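You operate a simulated robot arm through the tools that you are given. There is no shell and no other tool.

You run a simulated robot arm. Do the job below in one go: nothing can be reset, and whatever is moved stays where it is left.

Task
Box up the gold bun in the white card box.
Fine: seat the box in the grey frame, put the bun in with its cup and fold the lid shut.

It is judged by the outcome, as a careful person would: the job done as asked, and still so three seconds after it is handed in. It fails if anything else is knocked over, pushed out of place, dropped, spilled or broken. Lids that push on must go on centred and level and be pressed home; caps that screw on are set level and turned clockwise until they are tight. Flat cloth is picked up by pressing the open fingertips on it (5 to 10 N) and closing them slowly along it; thin cloth reads only 2 to 8 mm in the jaws.

Robot
A 6-joint arm with a two-finger parallel gripper, fixed in place. Base frame: the origin is on the floor under the middle of its stand, x ahead of it, y to its left, z up; the work surface is at about z = 0.854. Lengths are in m, angles in rad, forces in N, time in s.
It reaches about 1.313 m from its shoulder. Its first joint turns from -2.897 to 2.897 rad. Payload 3.43 kg.
Tool frame: the origin (TCP) lies between the finger pads and is the grasp point; the fingertips stand 0.034 m ahead of it; z points along the fingers, y is the line along which they close. The gripper opens to 0.128 m. The fingers are 0.024 m wide and 0.012 m thick; the gripper's body (0.048 by 0.13 m) begins 0.096 m behind the TCP.
Orientation is that of the tool frame in the base frame, as a unit quaternion [x, y, z, w]. With the fingers straight down and closing along the base's y, the tool's x points along the base's -x, its y along +y and its z along -z.

Tools
- The arm moves only by the tool send_rows. Its argument "targets" is one flat list of numbers, 7 for each row, row after row: the shift along the base's x, y, z in m, then the turn, a rotation vector about the base's x, y, z in degrees, then the finger opening in m, from 0 to 0.128. In form: [x, y, z, ax, ay, az, gripper, x, y, z, ax, ay, az, gripper, ...]. A call has 1 to 20 rows; each row is the pose to reach, as a shift and turn from the pose commanded when the call began. A row lasts 0.2 s, in which the tool goes at most 0.05 m and 0.15 rad; a call with a longer step from one row to the next is refused whole, and so is a gripper value outside its range. Where a pose cannot be reached the arm comes as near as it can. A force on the tool above 90 N (or 10 N above the force at the start of the call, whichever is more), or a blocked arm, ends the call early, and 0.2 s more pass. Each finger travels about 0.153 m/s and halts on what it meets, pressing with about 34 N; the grip force reading is that of the motor and also rises with nothing between the fingers. The clock runs only during rows and for 0.2 s after the last one: add rows that repeat a pose to give the fingers time. The reply holds the time, the measured pose of the TCP, the force on the tool along the base axes, the opening and the grip force, in the units named above and with some noise, with the torque about the TCP (base axes, N m) and any sound that the robot's microphone picked up, and new pictures: "pictures" is both (left out), scene, wrist or none.
- Cameras (640 x 400 px; columns grow to the right, rows downward): "scene" is fixed at [0.2215, 0.65, 1.6143]; the picture's right is [-0.58, -0.81, 0.00], its down [-0.60, 0.43, -0.67] and it looks along [0.54, -0.39, -0.74] (base axes); focal length 320 px, centre (320, 200). "wrist" rides on the gripper at [0.076, -0.011, -0.16] in the tool frame; the picture's right is [0.15, 0.99, 0.00], its down [-0.88, 0.13, -0.46] and it looks along [-0.45, 0.07, 0.89] (tool axes); focal length 234 px, centre (320, 200). There is no depth. A picture from a camera that has moved, and an enlarged one, comes with that camera's place and axes in the base frame and with its lens.
- zoom(camera, box): a new picture of the part [left, top, right, bottom] of that camera's present view, enlarged. The clock stands still meanwhile.
- finish_job(): hands the job in; it is judged then, once.

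Places have to be worked out from the pictures, the camera data and where the tool is seen. Open the gripper and draw the arm clear of the work before you hand the job in, unless the task says otherwise.

The tools are called after "Call:" as a command line: name --argument value ..., lists and objects as JSON in quotes. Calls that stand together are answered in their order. send_rows: Moves the arm, as the interface text tells. Its arguments: {"type":"object","properties":{"targets":{"type":"array","items":{"type":"number"}},"pictures":{"type":"string","enum":["both","scene","wrist","none"]}},"required":["targets"]} The other tools are called the same way: zoom (camera, box) takes an enlarged picture of a part of a camera's view; finish_job () hands the job in.

At the start:

```text
clock: 0.0
position: [0.6765, -0.0929, 1.1399]
tool_rot: [0.0, 1.0, -0.001, 0.0]
contact_force: [0.4, 0.5, 0.1]
torque: [0.04, -0.02, -0.04]
width: 0.1278
gripper_force: 0.0
```

scene: 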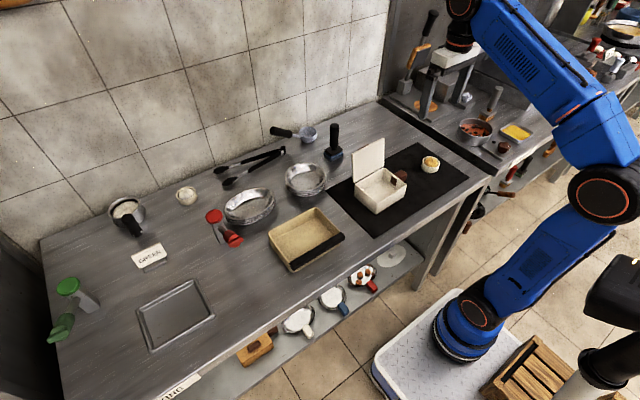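
wrist: 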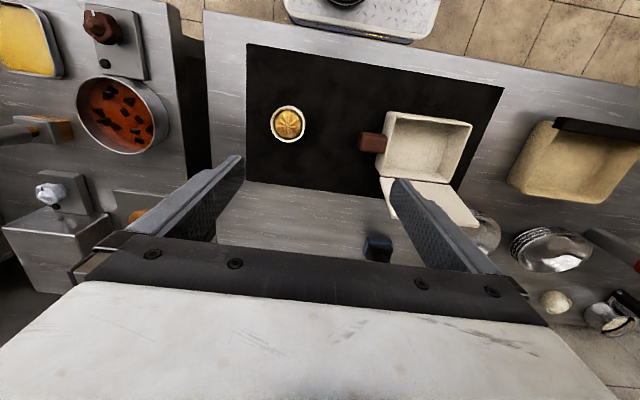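

The scene shows an open white card box and a gold bun on a black mat, with a grey frame farther left on the table. I'll zoom in on each of these before I move.

Call:
zoom --camera "scene" --box '[320, 120, 480, 220]'

Call:
zoom --camera "scene" --box '[100, 240, 260, 340]'

Call:
zoom --camera "wrist" --box '[240, 80, 500, 242]'

Call:
zoom --camera "scene" --box '[0, 180, 320, 380]'

```text
4.00 times, centred on (400, 170) of scene
camera zoom: at [0.2215, 0.65, 1.6143], right [-0.58, -0.81, 0.0], down [-0.6, 0.43, -0.67], along [0.54, -0.39, -0.74], focal length 1280 px, centre (0, 320)
```

zoom: 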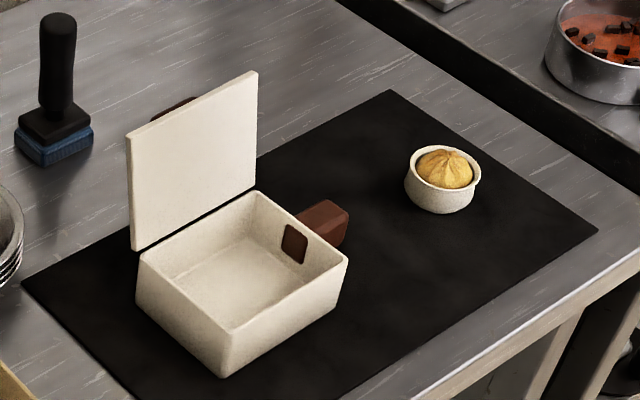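

```text
4.00 times, centred on (180, 290) of scene
camera zoom: at [0.2215, 0.65, 1.6143], right [-0.58, -0.81, 0.0], down [-0.6, 0.43, -0.67], along [0.54, -0.39, -0.74], focal length 1280 px, centre (880, -160)
```

zoom: 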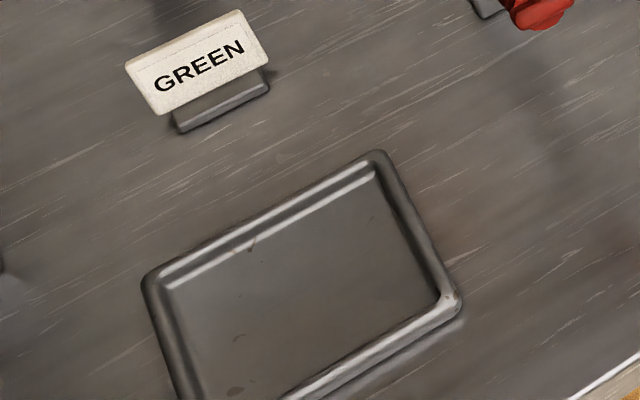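

```text
2.46 times, centred on (370, 161) of wrist
camera zoom: at [0.6009, -0.1036, 1.3002], right [-0.15, 0.99, 0.0], down [0.88, 0.13, 0.46], along [0.45, 0.06, -0.89], focal length 576 px, centre (197, 296)
```

zoom: 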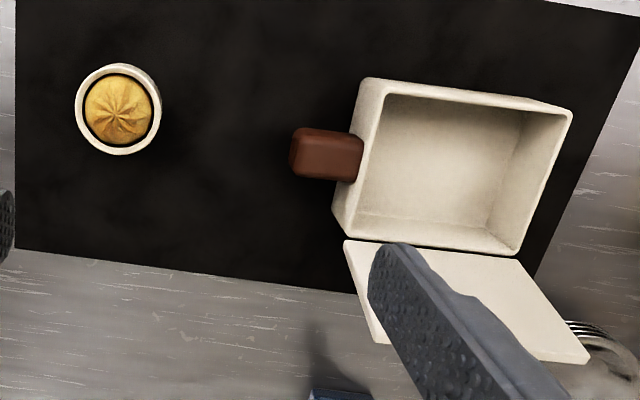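

```text
2.00 times, centred on (160, 280) of scene
camera zoom: at [0.2215, 0.65, 1.6143], right [-0.58, -0.81, 0.0], down [-0.6, 0.43, -0.67], along [0.54, -0.39, -0.74], focal length 640 px, centre (640, 40)
```

zoom: 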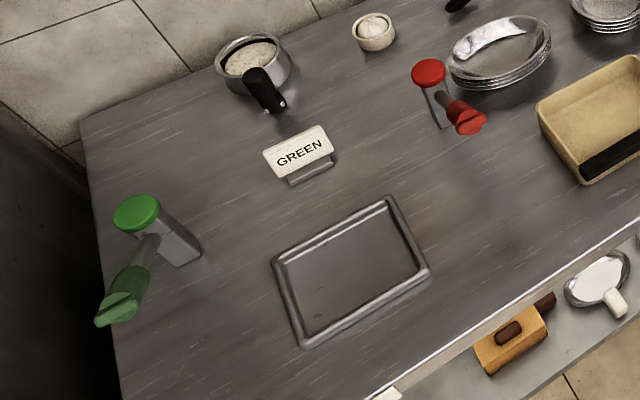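

The box sits around x 0.63–0.73, y 0.03–0.16. It has a brown grip block on its -y side at about (0.68, -0.01), and the lid is hinged on the far side. I'll turn the gripper 90° and move over the block at height to look closer.

Call:
send_rows --targets '[0, 0.007, -0.003, 0, 0, 7.5, 0.12, 0, 0.014, -0.006, 0, 0, 15, 0.11, 0, 0.021, -0.009, 0, 0, 22.5, 0.1, 0, 0.028, -0.012, 0, 0, 30, 0.1, 0, 0.035, -0.015, 0, 0, 37.5, 0.1, 0, 0.042, -0.018, 0, 0, 45, 0.1, 0, 0.049, -0.021, 0, 0, 52.5, 0.1, 0, 0.056, -0.024, 0, 0, 60, 0.1, 0, 0.063, -0.027, 0, 0, 67.5, 0.1, 0, 0.07, -0.03, 0, 0, 75, 0.1, 0, 0.077, -0.033, 0, 0, 82.5, 0.1, 0.0025, 0.083, -0.04, 0, 0, 90, 0.1, 0.0025, 0.083, -0.04, 0, 0, 90, 0.1]'

```text
clock: 2.8
position: [0.6785, -0.0109, 1.0993]
tool_rot: [0.708, -0.707, 0.001, -0.001]
contact_force: [0.7, 0.1, -0.1]
torque: [0.0, -0.04, -0.02]
width: 0.1001
gripper_force: 0.1
camera wrist: at [0.6905, -0.0855, 1.2603], right [-0.99, -0.15, 0.0], down [-0.13, 0.88, 0.46], along [-0.07, 0.45, -0.89], focal length 234 px, centre (320, 200)
```

scene: 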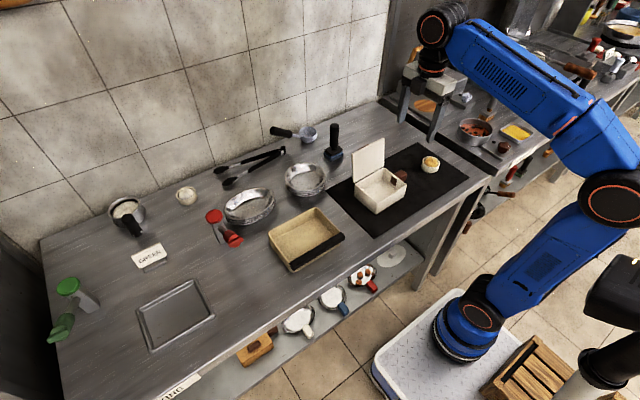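
wrist: 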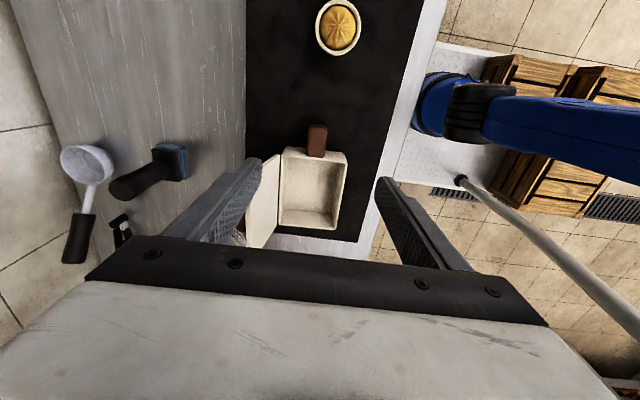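

The block shows at about (0.681, -0.002), almost directly below the tool. I'll zoom in to read its size and the box outline.

Call:
zoom --camera "wrist" --box '[240, 100, 400, 250]'

Call:
zoom --camera "scene" --box '[340, 130, 420, 220]'

```text
2.67 times, centred on (320, 175) of wrist
camera zoom: at [0.6905, -0.0855, 1.2603], right [-0.99, -0.15, 0.0], down [-0.13, 0.88, 0.46], along [-0.07, 0.45, -0.89], focal length 624 px, centre (320, 267)
```

zoom: 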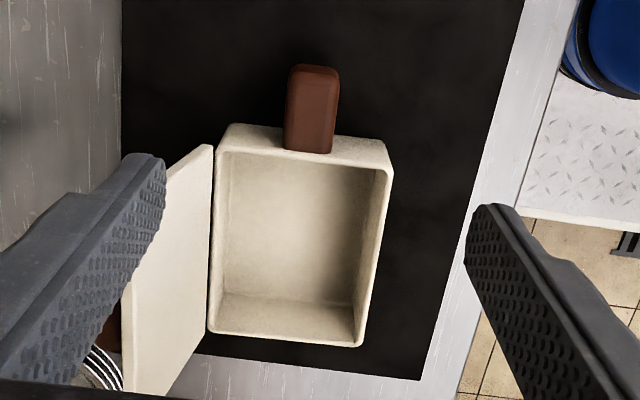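

```text
4.44 times, centred on (380, 175) of scene
camera zoom: at [0.2215, 0.65, 1.6143], right [-0.58, -0.81, 0.0], down [-0.6, 0.43, -0.67], along [0.54, -0.39, -0.74], focal length 1423 px, centre (53, 311)
```

zoom: 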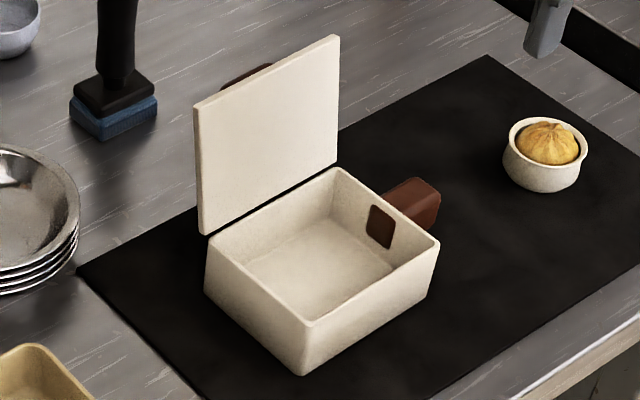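

The block measures about 28 mm wide, x 0.668–0.696, and runs from y -0.028 to the wall near y 0.009. I'll narrow the fingers and go down partway to check the alignment.

Call:
send_rows --targets '[0.001, 0, -0.035, 0, 0, 0, 0.07, 0.002, 0, -0.07, 0, 0, 0, 0.07, 0.003, 0, -0.105, 0, 0, 0, 0.07, 0.003, 0, -0.13, 0, 0, 0, 0.07, 0.003, 0, -0.13, 0, 0, 0, 0.07]'

Call:
zoom --camera "scene" --box '[340, 100, 460, 220]'

Call:
zoom --camera "wrist" --box '[200, 80, 440, 260]'

```text
clock: 4.0
position: [0.6819, -0.0105, 0.9715]
tool_rot: [0.707, -0.707, 0.002, -0.002]
contact_force: [-0.2, -0.1, -0.8]
torque: [0.01, 0.01, 0.01]
width: 0.0702
gripper_force: 0.1
camera wrist: at [0.6928, -0.0854, 1.1316], right [-0.99, -0.15, 0.0], down [-0.13, 0.88, 0.46], along [-0.06, 0.45, -0.89], focal length 234 px, centre (320, 200)
```

scene: 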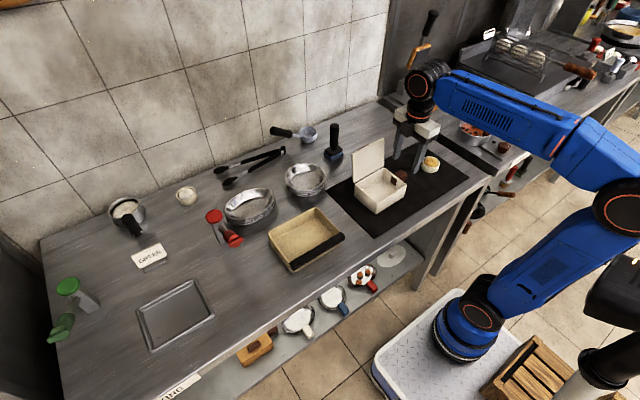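
wrist: 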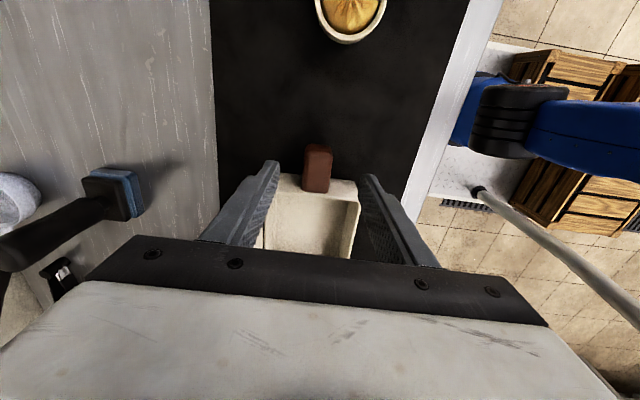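

```text
3.33 times, centred on (400, 160) of scene
camera zoom: at [0.2215, 0.65, 1.6143], right [-0.58, -0.81, 0.0], down [-0.6, 0.43, -0.67], along [0.54, -0.39, -0.74], focal length 1067 px, centre (53, 333)
```

zoom: 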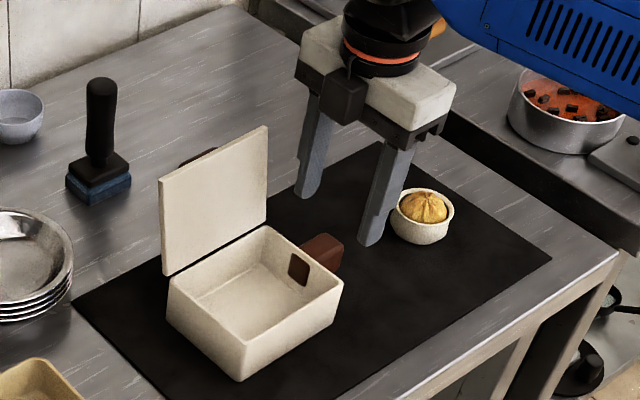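

```text
2.22 times, centred on (320, 170) of wrist
camera zoom: at [0.6928, -0.0854, 1.1316], right [-0.99, -0.15, 0.0], down [-0.13, 0.88, 0.46], along [-0.06, 0.45, -0.89], focal length 520 px, centre (320, 267)
```

zoom: 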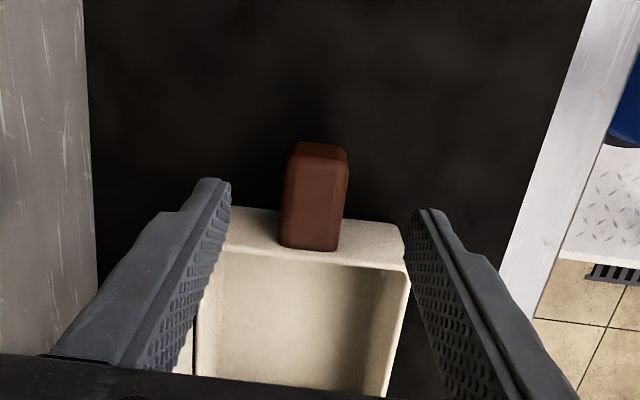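

The block is centred under the tool at x about 0.683, z 0.874–0.904, and the box wall is at y about 0.020. I'll go down so the pads cover the block, then close on it.

Call:
send_rows --targets '[0.001, 0.002, -0.03, 0, 0, 0, 0.07, 0.001, 0.003, -0.06, 0, 0, 0, 0.07, 0.001, 0.003, -0.076, 0, 0, 0, 0.07, 0.001, 0.003, -0.076, 0, 0, 0, 0.07]'

Call:
zoom --camera "scene" --box '[340, 100, 460, 220]'

```text
clock: 5.0
position: [0.6831, -0.0066, 0.8969]
tool_rot: [-0.707, 0.708, -0.001, 0.001]
contact_force: [0.0, 0.0, 0.1]
torque: [0.0, 0.02, -0.01]
width: 0.0701
gripper_force: 0.0
camera wrist: at [0.695, -0.0823, 1.0564], right [-0.99, -0.15, 0.0], down [-0.13, 0.88, 0.46], along [-0.06, 0.45, -0.89], focal length 234 px, centre (320, 200)
```

scene: 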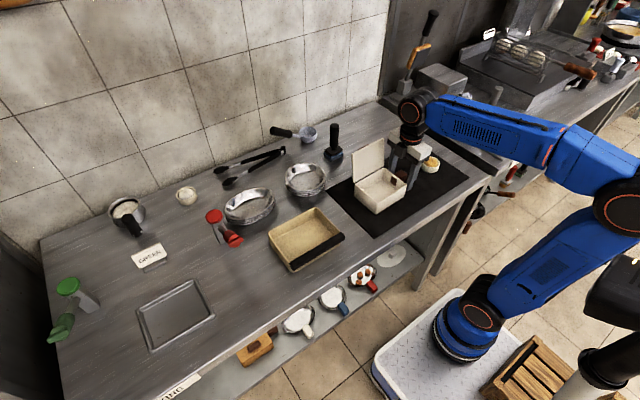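
wrist: 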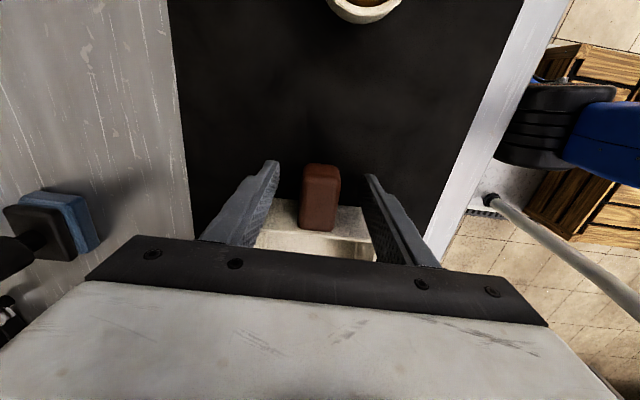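

```text
3.33 times, centred on (400, 160) of scene
camera zoom: at [0.2215, 0.65, 1.6143], right [-0.58, -0.81, 0.0], down [-0.6, 0.43, -0.67], along [0.54, -0.39, -0.74], focal length 1067 px, centre (53, 333)
```

zoom: 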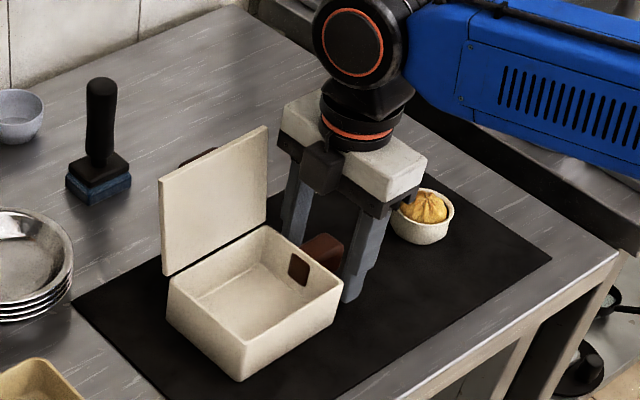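

The fingers straddle the block evenly and touch nothing. I'll close on it, then lift slightly to see whether the box stays level.

Call:
send_rows --targets '[0, 0, 0, 0, 0, 0, 0.05, 0, 0, 0, 0, 0, 0, 0.035, 0, 0, 0, 0, 0, 0, 0.025, 0, 0, 0, 0, 0, 0, 0.01, 0, 0, 0, 0, 0, 0, 0.01, 0, 0, 0, 0, 0, 0, 0.01]' --pictures "wrist"

```text
clock: 6.4
position: [0.6837, -0.0075, 0.8968]
tool_rot: [-0.707, 0.707, -0.001, 0.0]
contact_force: [-1.8, 0.6, 1.0]
torque: [0.12, 0.18, 0.23]
width: 0.0297
gripper_force: 33.7
camera wrist: at [0.695, -0.0823, 1.0567], right [-0.99, -0.15, 0.0], down [-0.13, 0.88, 0.46], along [-0.06, 0.45, -0.89], focal length 234 px, centre (320, 200)
```

wrist: 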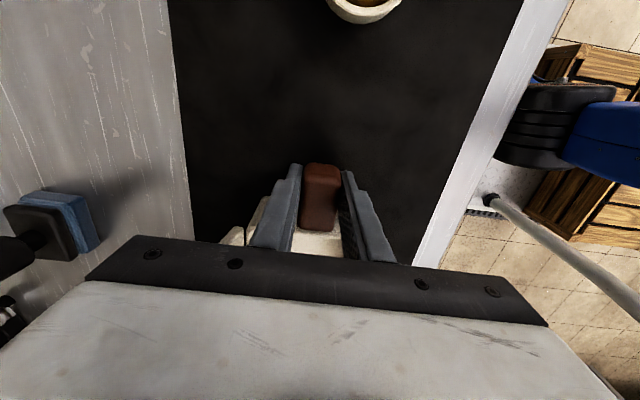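

The grip is firm on 29.7 mm at 34 N. I'll lift about 4 cm slowly and check that the box stays level.

Call:
send_rows --targets '[0, 0, 0.005, 0, 0, 0, 0.01, 0, 0, 0.012, 0, 0, 0, 0.01, 0, 0, 0.02, 0, 0, 0, 0.01, 0, 0, 0.03, 0, 0, 0, 0.01, 0, 0, 0.04, 0, 0, 0, 0.01, 0, 0, 0.04, 0, 0, 0, 0.01]'

Call:
zoom --camera "scene" --box '[340, 100, 460, 220]'

```text
clock: 7.8
position: [0.6826, -0.0067, 0.935]
tool_rot: [0.707, -0.707, 0.001, 0.0]
contact_force: [-1.0, -0.2, -2.0]
torque: [-0.15, -0.01, 0.01]
width: 0.0297
gripper_force: 33.7
camera wrist: at [0.6943, -0.0824, 1.0949], right [-0.99, -0.15, 0.0], down [-0.13, 0.88, 0.46], along [-0.06, 0.45, -0.89], focal length 234 px, centre (320, 200)
```

scene: 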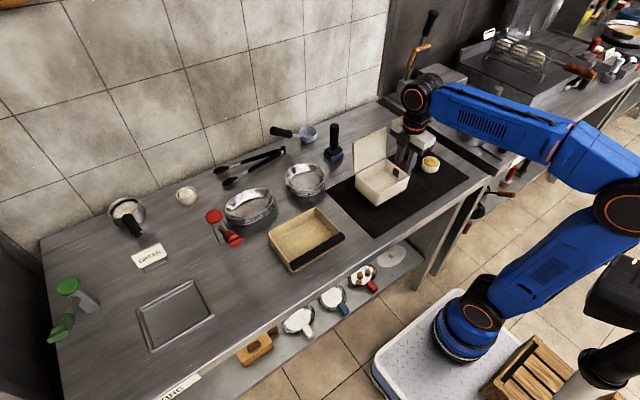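
wrist: 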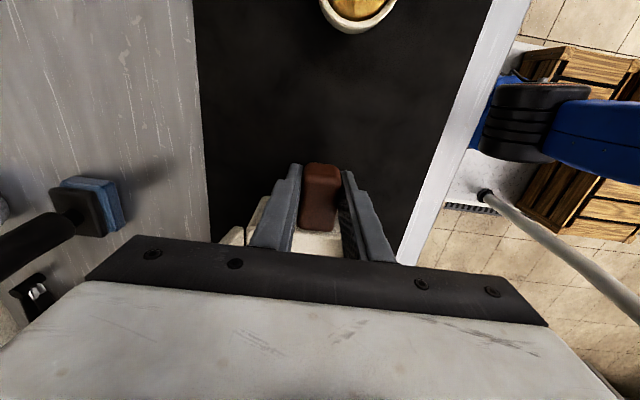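

```text
3.33 times, centred on (400, 160) of scene
camera zoom: at [0.2215, 0.65, 1.6143], right [-0.58, -0.81, 0.0], down [-0.6, 0.43, -0.67], along [0.54, -0.39, -0.74], focal length 1067 px, centre (53, 333)
```

zoom: 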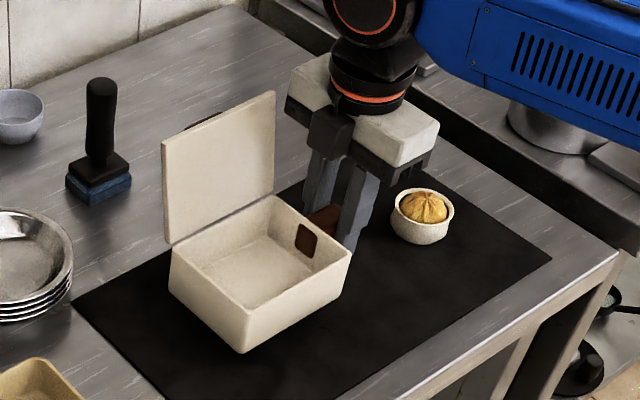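

The box is up, weighs about 2 N and is hanging level. I'll raise it well clear and carry it along +y toward the frame.

Call:
send_rows --targets '[0, 0, 0.035, 0, 0, 0, 0.01, 0, 0, 0.075, 0, 0, 0, 0.01, 0, 0, 0.115, 0, 0, 0, 0.01, 0, 0, 0.155, 0, 0, 0, 0.01, 0, 0, 0.19, 0, 0, 0, 0.01, 0, 0.02, 0.2, 0, 0, 0, 0.01, 0, 0.055, 0.2, 0, 0, 0, 0.01, 0, 0.095, 0.2, 0, 0, 0, 0.01, 0, 0.135, 0.2, 0, 0, 0, 0.01, 0, 0.175, 0.2, 0, 0, 0, 0.01, 0, 0.215, 0.2, 0, 0, 0, 0.01, 0, 0.255, 0.2, 0, 0, 0, 0.01, 0, 0.295, 0.2, 0, 0, 0, 0.01, 0, 0.335, 0.2, 0, 0, 0, 0.01, 0, 0.375, 0.2, 0, 0, 0, 0.01, 0, 0.415, 0.2, 0, 0, 0, 0.01, 0, 0.45, 0.2, 0, 0, 0, 0.01, 0, 0.47, 0.2, 0, 0, 0, 0.01, 0, 0.48, 0.2, 0, 0, 0, 0.01, 0, 0.48, 0.2, 0, 0, 0, 0.01]'

```text
clock: 12.0
position: [0.6771, 0.4655, 1.1161]
tool_rot: [0.708, -0.707, 0.001, -0.003]
contact_force: [-0.6, -0.7, -1.2]
torque: [-0.18, -0.03, 0.04]
width: 0.0296
gripper_force: 33.5
out of reach, approached as far as the arm can: row 17, 18, 19, 20
camera wrist: at [0.6874, 0.3903, 1.2762], right [-0.99, -0.15, -0.01], down [-0.13, 0.88, 0.46], along [-0.06, 0.45, -0.89], focal length 234 px, centre (320, 200)
```

scene: 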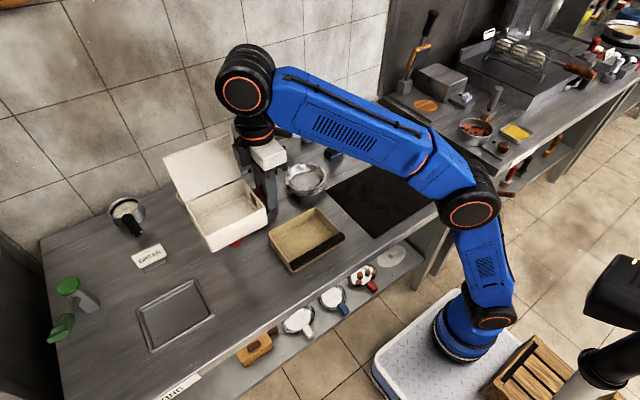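
wrist: 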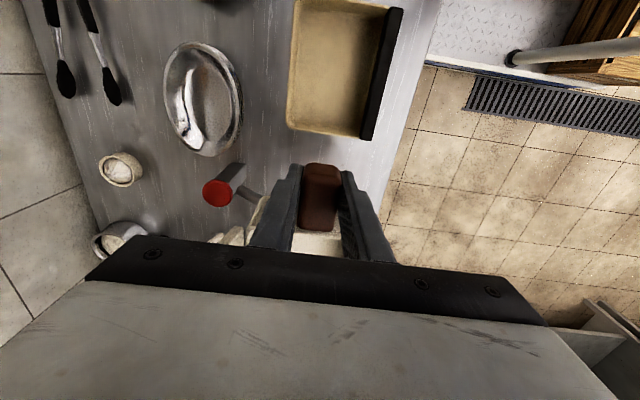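

That point was just past the arm's reach at that height. The reach limit seems to allow only about z 1.0 at the frame, so I'll lower while moving closer and then check the pose again.

Call:
send_rows --targets '[0, 0, -0.035, 0, 0, 0, 0.01, 0, 0, -0.07, 0, 0, 0, 0.01, 0, 0.01, -0.1, 0, 0, 0, 0.01, 0, 0.035, -0.115, 0, 0, 0, 0.01, 0, 0.06, -0.12, 0, 0, 0, 0.01, 0, 0.08, -0.125, 0, 0, 0, 0.01, 0, 0.09, -0.125, 0, 0, 0, 0.01, 0, 0.09, -0.125, 0, 0, 0, 0.01]'

```text
clock: 13.8
position: [0.6761, 0.5561, 0.9904]
tool_rot: [0.707, -0.707, 0.0, -0.001]
contact_force: [1.2, -3.9, 1.7]
torque: [-0.21, 0.04, 0.07]
width: 0.0299
gripper_force: 34.1
camera wrist: at [0.6884, 0.4814, 1.151], right [-0.99, -0.15, 0.0], down [-0.13, 0.88, 0.46], along [-0.06, 0.45, -0.89], focal length 234 px, centre (320, 200)
```

scene: 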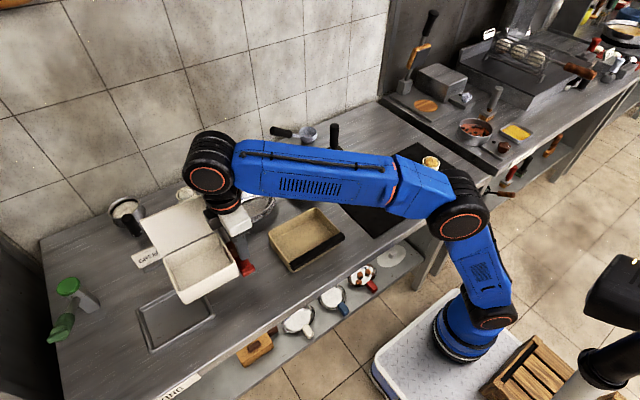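
wrist: 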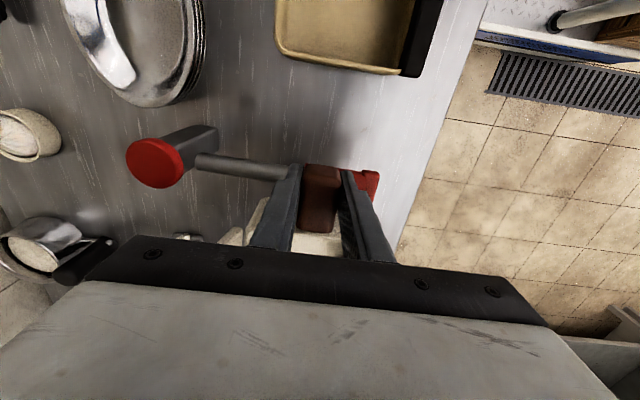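

There's a red lever whose red end may be right by the gripper, and the force reads -3.9 N in y. I'll look closely before moving any further.

Call:
zoom --camera "wrist" --box '[100, 110, 420, 270]'

Call:
zoom --camera "scene" --box '[140, 180, 280, 320]'

```text
2.00 times, centred on (260, 190) of wrist
camera zoom: at [0.6884, 0.4814, 1.151], right [-0.99, -0.15, 0.0], down [-0.13, 0.88, 0.46], along [-0.06, 0.45, -0.89], focal length 468 px, centre (440, 220)
```

zoom: 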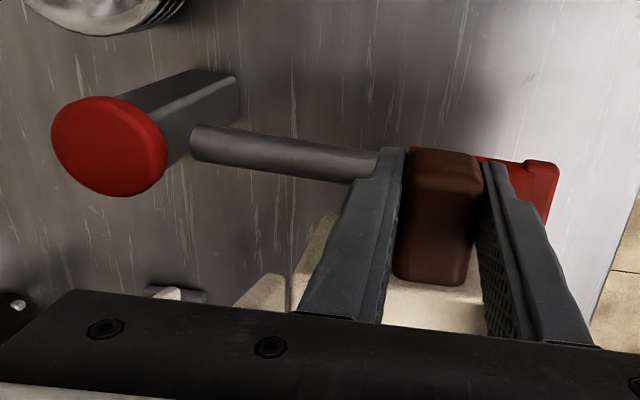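

```text
2.86 times, centred on (210, 250) of scene
camera zoom: at [0.2215, 0.65, 1.6143], right [-0.58, -0.81, 0.0], down [-0.6, 0.43, -0.67], along [0.54, -0.39, -0.74], focal length 914 px, centre (634, 57)
```

zoom: 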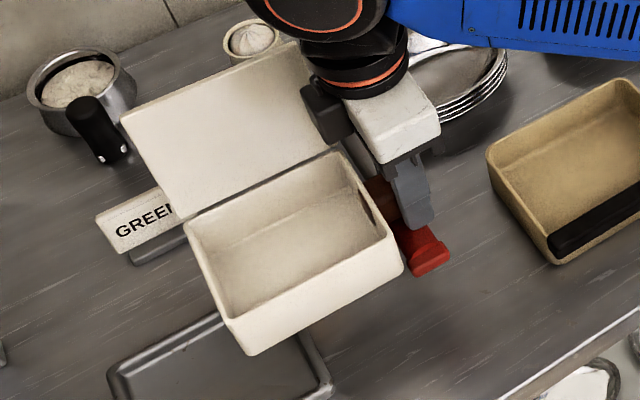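

The red lever's end triangulates to about (0.62, 0.56, 0.93), just under the fingertips, and it may have been pressed down. I'll study the matching green device and this red one in more detail.

Call:
zoom --camera "scene" --box '[30, 260, 130, 360]'

Call:
zoom --camera "scene" --box '[220, 200, 280, 290]'

Call:
zoom --camera "wrist" --box '[230, 140, 400, 250]'

```text
4.00 times, centred on (80, 310) of scene
camera zoom: at [0.2215, 0.65, 1.6143], right [-0.58, -0.81, 0.0], down [-0.6, 0.43, -0.67], along [0.54, -0.39, -0.74], focal length 1280 px, centre (1280, -240)
```

zoom: 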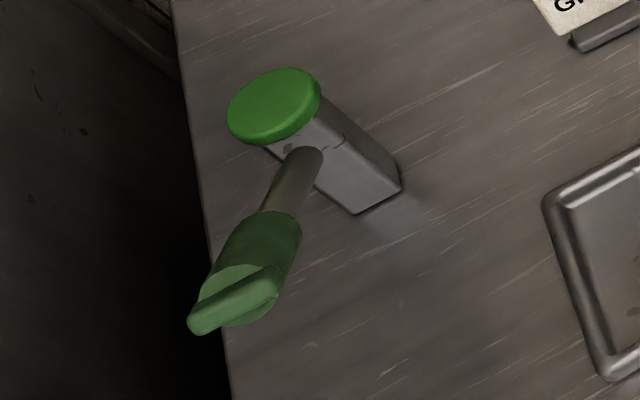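

```text
4.44 times, centred on (250, 245) of scene
camera zoom: at [0.2215, 0.65, 1.6143], right [-0.58, -0.81, 0.0], down [-0.6, 0.43, -0.67], along [0.54, -0.39, -0.74], focal length 1423 px, centre (631, 0)
```

zoom: 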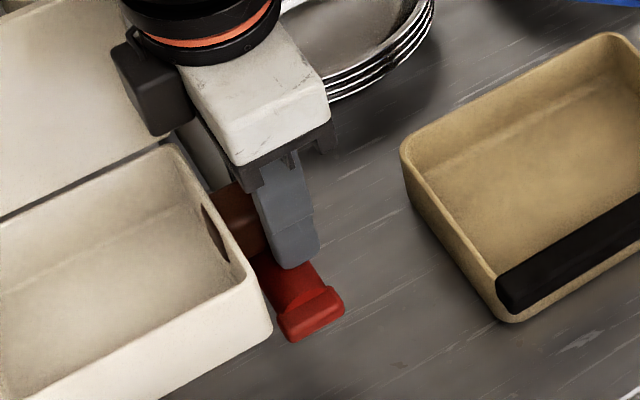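

```text
3.64 times, centred on (315, 195) of wrist
camera zoom: at [0.6884, 0.4814, 1.151], right [-0.99, -0.15, 0.0], down [-0.13, 0.88, 0.46], along [-0.06, 0.45, -0.89], focal length 852 px, centre (338, 218)
```

zoom: 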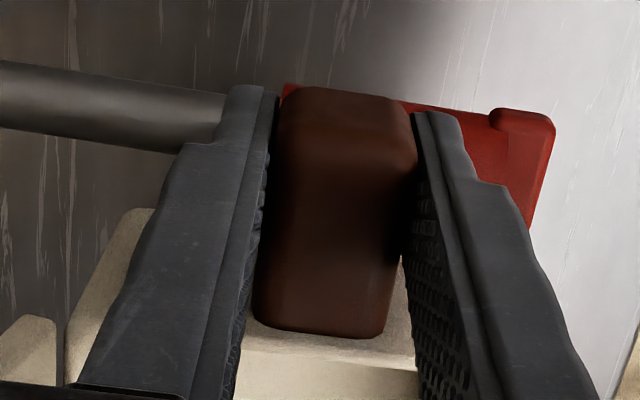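

These are hinged levers that normally point up toward -x, and lowering the box seems to have pressed the red one down. I'll go straight up to take the load off and see whether it returns.

Call:
send_rows --targets '[0, 0, 0.012, 0, 0, 0, 0.01, 0, 0, 0.025, 0, 0, 0, 0.01, 0, 0, 0.04, 0, 0, 0, 0.01, 0, 0, 0.055, 0, 0, 0, 0.01, 0, 0, 0.055, 0, 0, 0, 0.01]'

Call:
zoom --camera "scene" --box '[140, 180, 280, 320]'

Call:
zoom --camera "wrist" --box '[100, 110, 420, 270]'

```text
clock: 15.0
position: [0.6786, 0.5561, 1.0447]
tool_rot: [0.707, -0.707, 0.001, 0.0]
contact_force: [-0.7, -0.2, -1.5]
torque: [-0.16, 0.0, -0.01]
width: 0.0296
gripper_force: 34.2
camera wrist: at [0.6887, 0.4803, 1.2057], right [-0.99, -0.15, 0.0], down [-0.13, 0.88, 0.46], along [-0.06, 0.45, -0.89], focal length 234 px, centre (320, 200)
```

scene: 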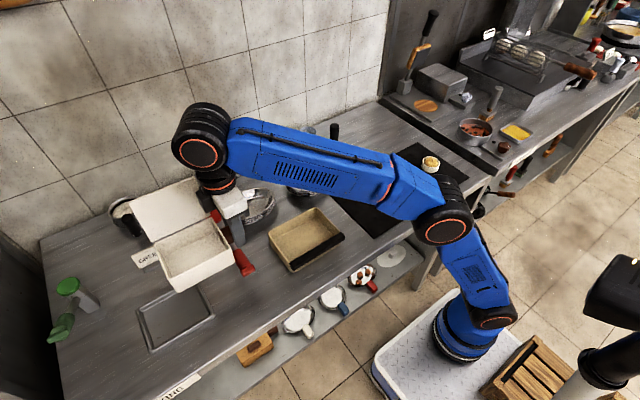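
wrist: 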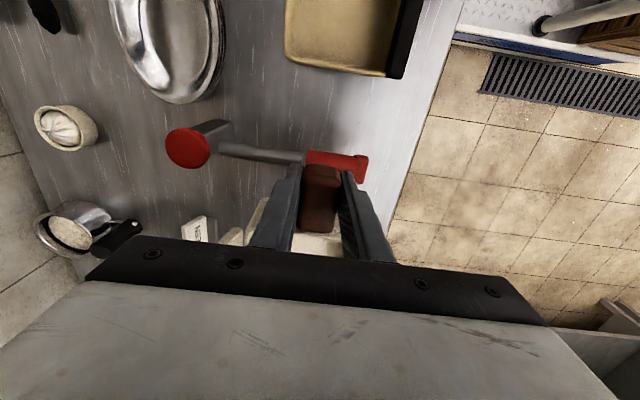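

```text
2.86 times, centred on (210, 250) of scene
camera zoom: at [0.2215, 0.65, 1.6143], right [-0.58, -0.81, 0.0], down [-0.6, 0.43, -0.67], along [0.54, -0.39, -0.74], focal length 914 px, centre (634, 57)
```

zoom: 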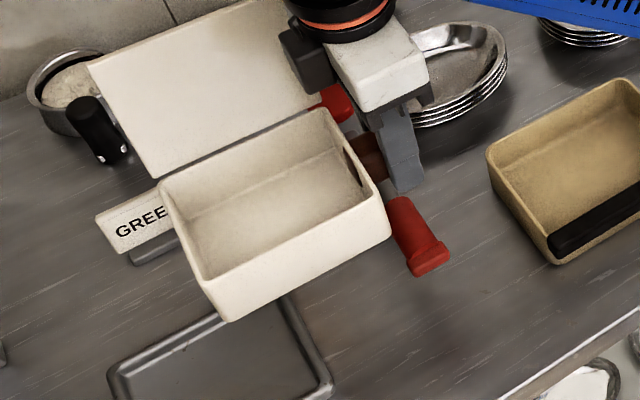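

```text
2.00 times, centred on (260, 190) of wrist
camera zoom: at [0.6887, 0.4803, 1.2057], right [-0.99, -0.15, 0.0], down [-0.13, 0.88, 0.46], along [-0.06, 0.45, -0.89], focal length 468 px, centre (440, 220)
```

zoom: 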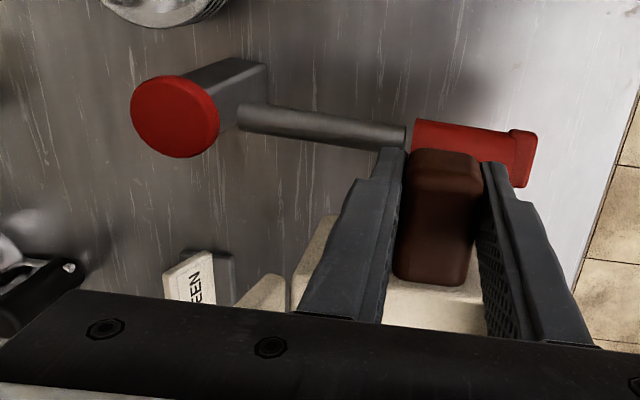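

The lever stayed down, so I'll put it back later, after the boxing. First I'll zoom on the visible parts of the frame so I can align the box to it.

Call:
zoom --camera "scene" --box '[120, 260, 230, 360]'

Call:
zoom --camera "scene" --box '[150, 200, 260, 300]'

```text
4.00 times, centred on (175, 310) of scene
camera zoom: at [0.2215, 0.65, 1.6143], right [-0.58, -0.81, 0.0], down [-0.6, 0.43, -0.67], along [0.54, -0.39, -0.74], focal length 1280 px, centre (900, -240)
```

zoom: 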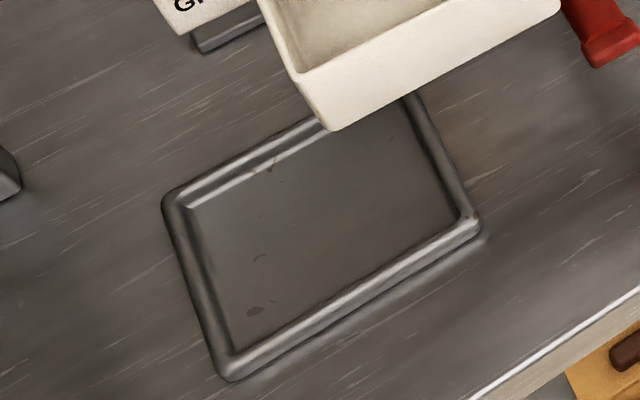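

```text
4.00 times, centred on (205, 250) of scene
camera zoom: at [0.2215, 0.65, 1.6143], right [-0.58, -0.81, 0.0], down [-0.6, 0.43, -0.67], along [0.54, -0.39, -0.74], focal length 1280 px, centre (780, 0)
```

zoom: 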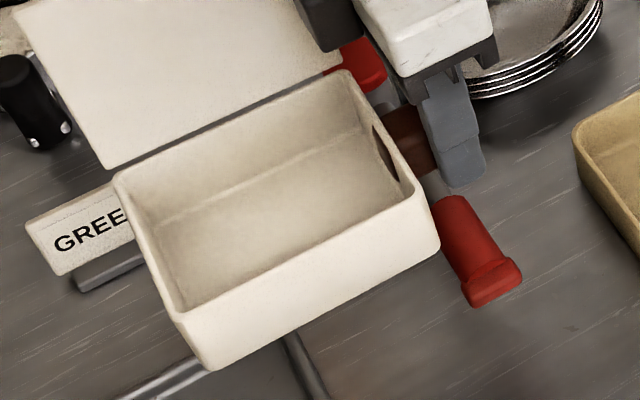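

The frame's inner floor is centred near (0.6785, 0.7525) and the held box is centred near (0.677, 0.649). I'll shift about 0.104 in y, dropping toward z 0.985 once I'm past the lever.

Call:
send_rows --targets '[0, 0.02, 0, 0, 0, 0, 0.01, 0, 0.045, -0.01, 0, 0, 0, 0.01, 0.001, 0.07, -0.03, 0, 0, 0, 0.01, 0.002, 0.09, -0.05, 0, 0, 0, 0.01, 0.002, 0.1, -0.06, 0, 0, 0, 0.01, 0.002, 0.104, -0.065, 0, 0, 0, 0.01, 0.002, 0.104, -0.07, 0, 0, 0, 0.01, 0.002, 0.104, -0.07, 0, 0, 0, 0.01]'

Call:
zoom --camera "scene" --box '[120, 220, 250, 350]'

```text
clock: 16.8
position: [0.6807, 0.6592, 0.9767]
tool_rot: [-0.707, 0.707, 0.0, 0.0]
contact_force: [-0.1, -0.3, -1.4]
torque: [-0.16, 0.01, 0.01]
width: 0.0295
gripper_force: 34.6
camera wrist: at [0.6914, 0.5847, 1.1362], right [-0.99, -0.15, 0.0], down [-0.13, 0.88, 0.46], along [-0.06, 0.45, -0.89], focal length 234 px, centre (320, 200)
```

scene: 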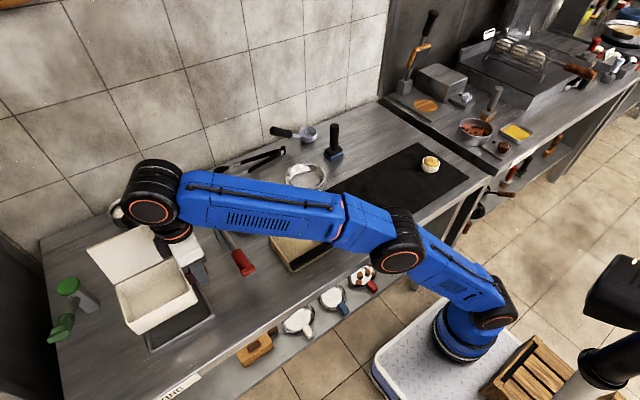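
wrist: 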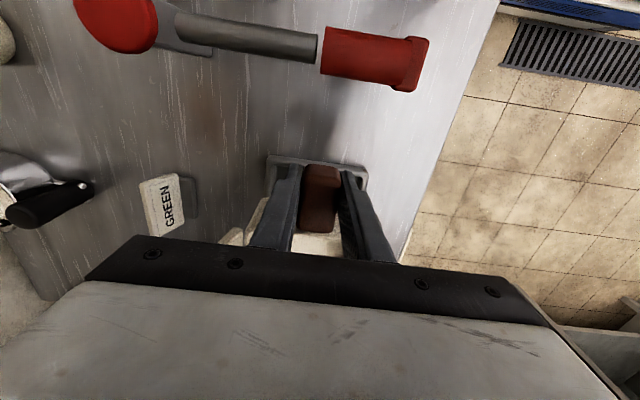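

```text
3.08 times, centred on (185, 285) of scene
camera zoom: at [0.2215, 0.65, 1.6143], right [-0.58, -0.81, 0.0], down [-0.6, 0.43, -0.67], along [0.54, -0.39, -0.74], focal length 985 px, centre (735, -62)
```

zoom: 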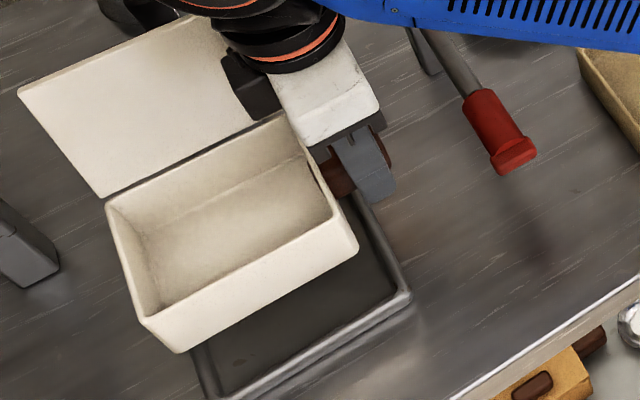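

The wrist camera can now see the frame's near (-y) edge beside the fingers. I'll zoom both views to check alignment in x and y.

Call:
zoom --camera "wrist" --box '[230, 130, 410, 250]'

Call:
zoom --camera "scene" --box '[150, 270, 230, 350]'

```text
3.33 times, centred on (320, 190) of wrist
camera zoom: at [0.6914, 0.5847, 1.1362], right [-0.99, -0.15, 0.0], down [-0.13, 0.88, 0.46], along [-0.06, 0.45, -0.89], focal length 781 px, centre (320, 233)
```

zoom: 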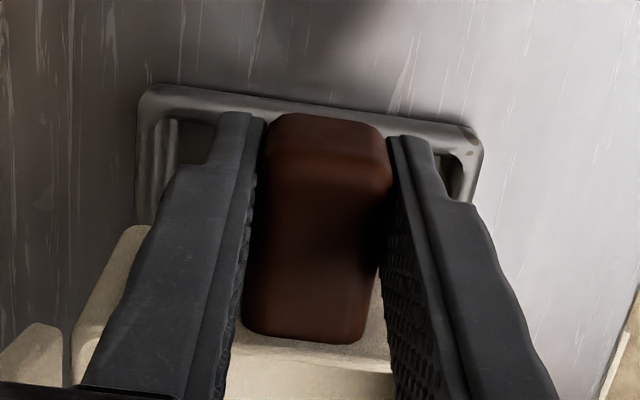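

```text
5.00 times, centred on (190, 310) of scene
camera zoom: at [0.2215, 0.65, 1.6143], right [-0.58, -0.81, 0.0], down [-0.6, 0.43, -0.67], along [0.54, -0.39, -0.74], focal length 1600 px, centre (970, -350)
```

zoom: 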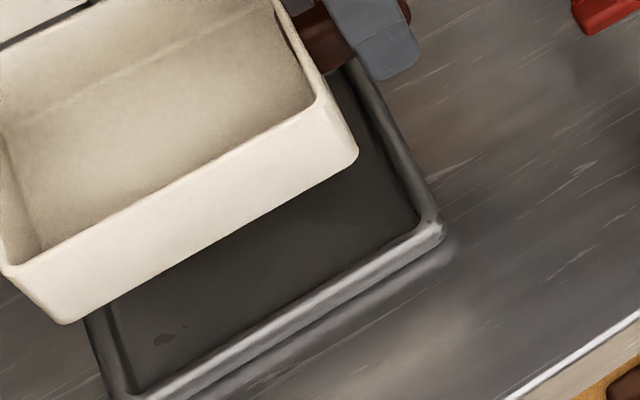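

The box sits over the frame to within a millimetre or two. I'll nudge it -1 mm in x and y, then lower until its bottom is just above the rim and check again.

Call:
send_rows --targets '[-0.0005, -0.0005, -0.02, 0, 0, 0, 0.01, -0.001, -0.001, -0.04, 0, 0, 0, 0.01, -0.001, -0.001, -0.055, 0, 0, 0, 0.01, -0.001, -0.001, -0.063, 0, 0, 0, 0.01, -0.001, -0.001, -0.063, 0, 0, 0, 0.01]'

Call:
zoom --camera "wrist" --box '[230, 130, 410, 250]'

Call:
zoom --camera "scene" --box '[120, 270, 220, 360]'

```text
clock: 18.0
position: [0.6796, 0.6588, 0.9132]
tool_rot: [-0.707, 0.708, 0.001, 0.001]
contact_force: [0.4, 0.1, -1.8]
torque: [-0.17, 0.02, 0.0]
width: 0.0299
gripper_force: 34.4
camera wrist: at [0.6906, 0.5838, 1.0732], right [-0.99, -0.15, 0.0], down [-0.13, 0.88, 0.46], along [-0.06, 0.45, -0.89], focal length 234 px, centre (320, 200)
```

scene: 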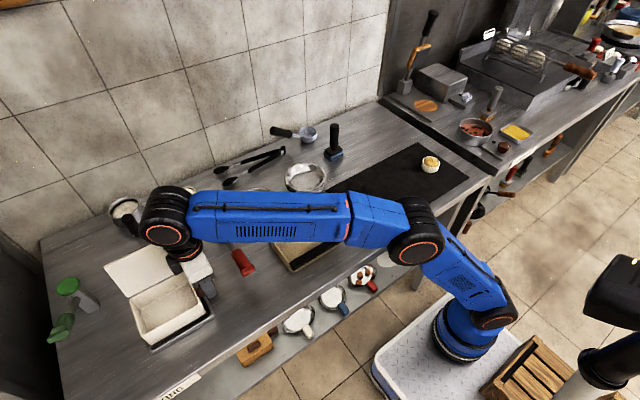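
wrist: 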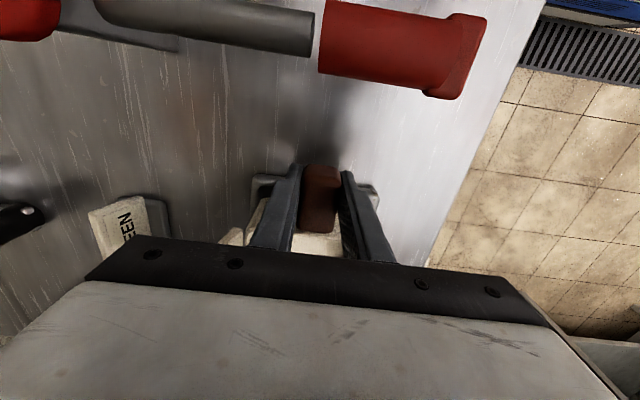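

```text
3.33 times, centred on (320, 190) of wrist
camera zoom: at [0.6906, 0.5838, 1.0732], right [-0.99, -0.15, 0.0], down [-0.13, 0.88, 0.46], along [-0.06, 0.45, -0.89], focal length 781 px, centre (320, 233)
```

zoom: 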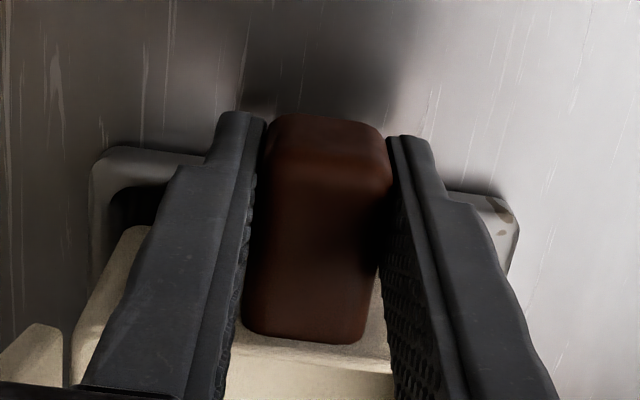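

```text
4.44 times, centred on (170, 315) of scene
camera zoom: at [0.2215, 0.65, 1.6143], right [-0.58, -0.81, 0.0], down [-0.6, 0.43, -0.67], along [0.54, -0.39, -0.74], focal length 1423 px, centre (987, -311)
```

zoom: 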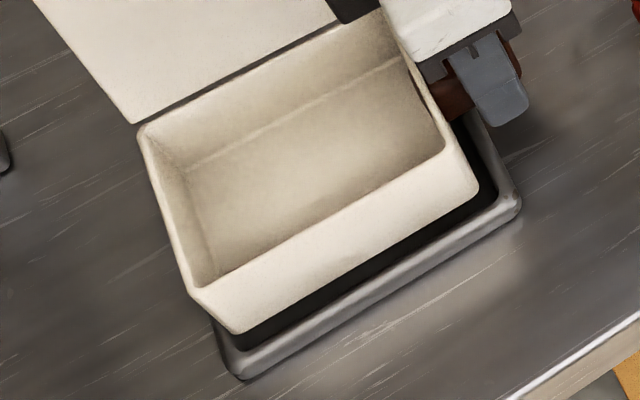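

The box bottom is a few mm above the rim. I judge the frame's inside centre to be about 1.5–2 mm further toward -x, so I'll shift that much and lower in small steps, watching the force.

Call:
send_rows --targets '[-0.001, 0, 0, 0, 0, 0, 0.01, -0.002, 0.0005, -0.002, 0, 0, 0, 0.01, -0.002, 0.0005, -0.004, 0, 0, 0, 0.01, -0.002, 0.0005, -0.006, 0, 0, 0, 0.01, -0.002, 0.0005, -0.008, 0, 0, 0, 0.01, -0.002, 0.0005, -0.01, 0, 0, 0, 0.01, -0.002, 0.0005, -0.01, 0, 0, 0, 0.01]'

Call:
zoom --camera "scene" --box '[120, 270, 220, 360]'

Call:
zoom --camera "wrist" --box '[230, 130, 410, 250]'

```text
clock: 19.6
position: [0.6755, 0.6575, 0.9056]
tool_rot: [-0.707, 0.707, 0.0, 0.003]
contact_force: [11.0, 1.2, 27.3]
torque: [0.79, 1.08, -0.44]
width: 0.0301
gripper_force: 34.0
camera wrist: at [0.6876, 0.5832, 1.0651], right [-0.99, -0.15, 0.0], down [-0.13, 0.88, 0.46], along [-0.06, 0.45, -0.89], focal length 234 px, centre (320, 200)
```

scene: 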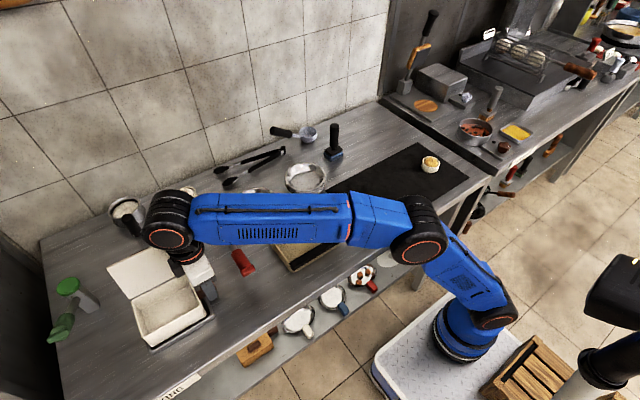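
wrist: 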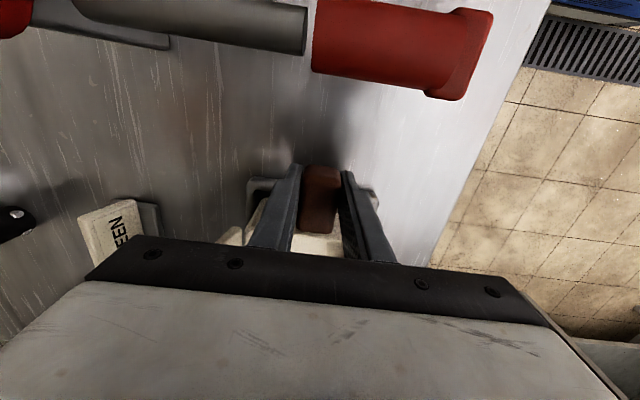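

```text
4.44 times, centred on (170, 315) of scene
camera zoom: at [0.2215, 0.65, 1.6143], right [-0.58, -0.81, 0.0], down [-0.6, 0.43, -0.67], along [0.54, -0.39, -0.74], focal length 1423 px, centre (987, -311)
```

zoom: 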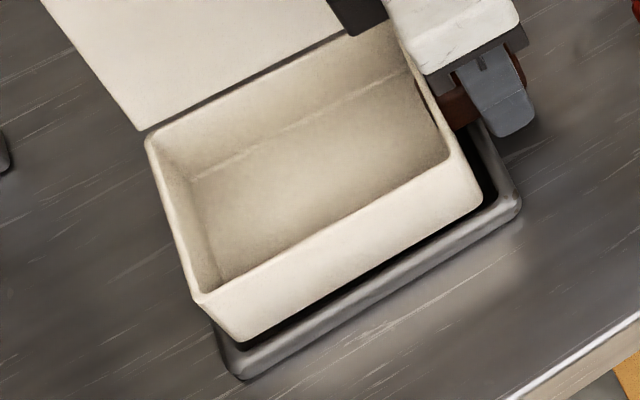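

```text
3.33 times, centred on (320, 190) of wrist
camera zoom: at [0.6876, 0.5832, 1.0651], right [-0.99, -0.15, 0.0], down [-0.13, 0.88, 0.46], along [-0.06, 0.45, -0.89], focal length 781 px, centre (320, 233)
```

zoom: 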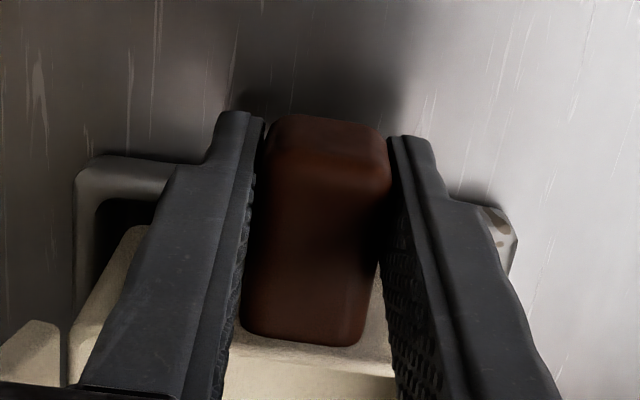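

Contact came at about 27 N up and +11 N in x. The torque puts it at the box's -x/-y bottom corner, riding on the frame rim. I'll zoom on that corner and the opposite edges.

Call:
zoom --camera "scene" --box '[190, 290, 220, 320]'

Call:
zoom --camera "scene" --box '[145, 320, 175, 355]'

Call:
zoom --camera "wrist" --box '[235, 155, 305, 225]'

```text
13.33 times, centred on (205, 305) of scene
camera zoom: at [0.2215, 0.65, 1.6143], right [-0.58, -0.81, 0.0], down [-0.6, 0.43, -0.67], along [0.54, -0.39, -0.74], focal length 4268 px, centre (1853, -1200)
```

zoom: 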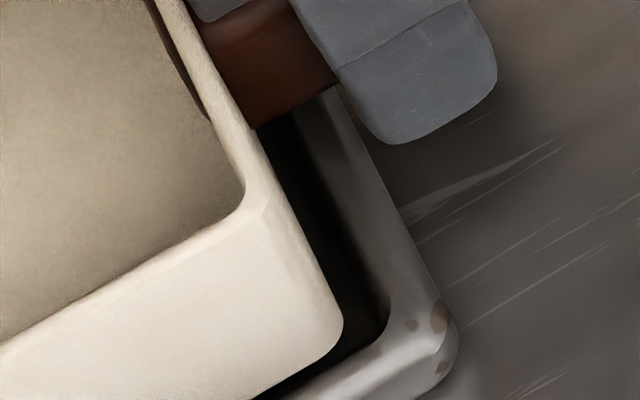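

```text
11.43 times, centred on (160, 338) of scene
camera zoom: at [0.2215, 0.65, 1.6143], right [-0.58, -0.81, 0.0], down [-0.6, 0.43, -0.67], along [0.54, -0.39, -0.74], focal length 3658 px, centre (2149, -1371)
```

zoom: 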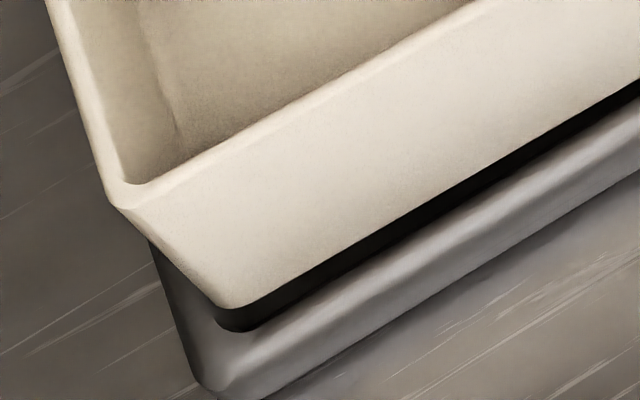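

```text
5.71 times, centred on (270, 190) of wrist
camera zoom: at [0.6876, 0.5832, 1.0651], right [-0.99, -0.15, 0.0], down [-0.13, 0.88, 0.46], along [-0.06, 0.45, -0.89], focal length 1338 px, centre (606, 257)
```

zoom: 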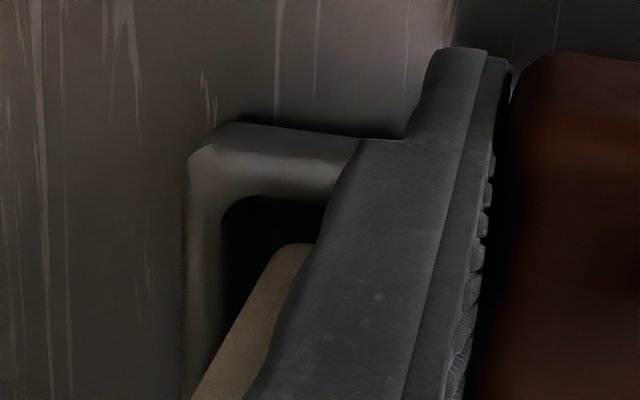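

All the visible front and -y edges still show a gap, but the load sits on the -x/-y corner. I'll lift 5 mm, shift +3.5 mm in x and +1.5 mm in y, then lower again gently.

Call:
send_rows --targets '[0, 0, 0.005, 0, 0, 0, 0.01, 0.002, 0.0005, 0.006, 0, 0, 0, 0.01, 0.0035, 0.0015, 0.006, 0, 0, 0, 0.01, 0.0035, 0.0015, 0.006, 0, 0, 0, 0.01]' --pictures "none"

```text
clock: 20.6
position: [0.68, 0.6604, 0.9096]
tool_rot: [0.707, -0.707, 0.001, -0.001]
contact_force: [-0.4, 0.4, -1.6]
torque: [-0.09, 0.04, 0.01]
width: 0.0298
gripper_force: 33.9
```

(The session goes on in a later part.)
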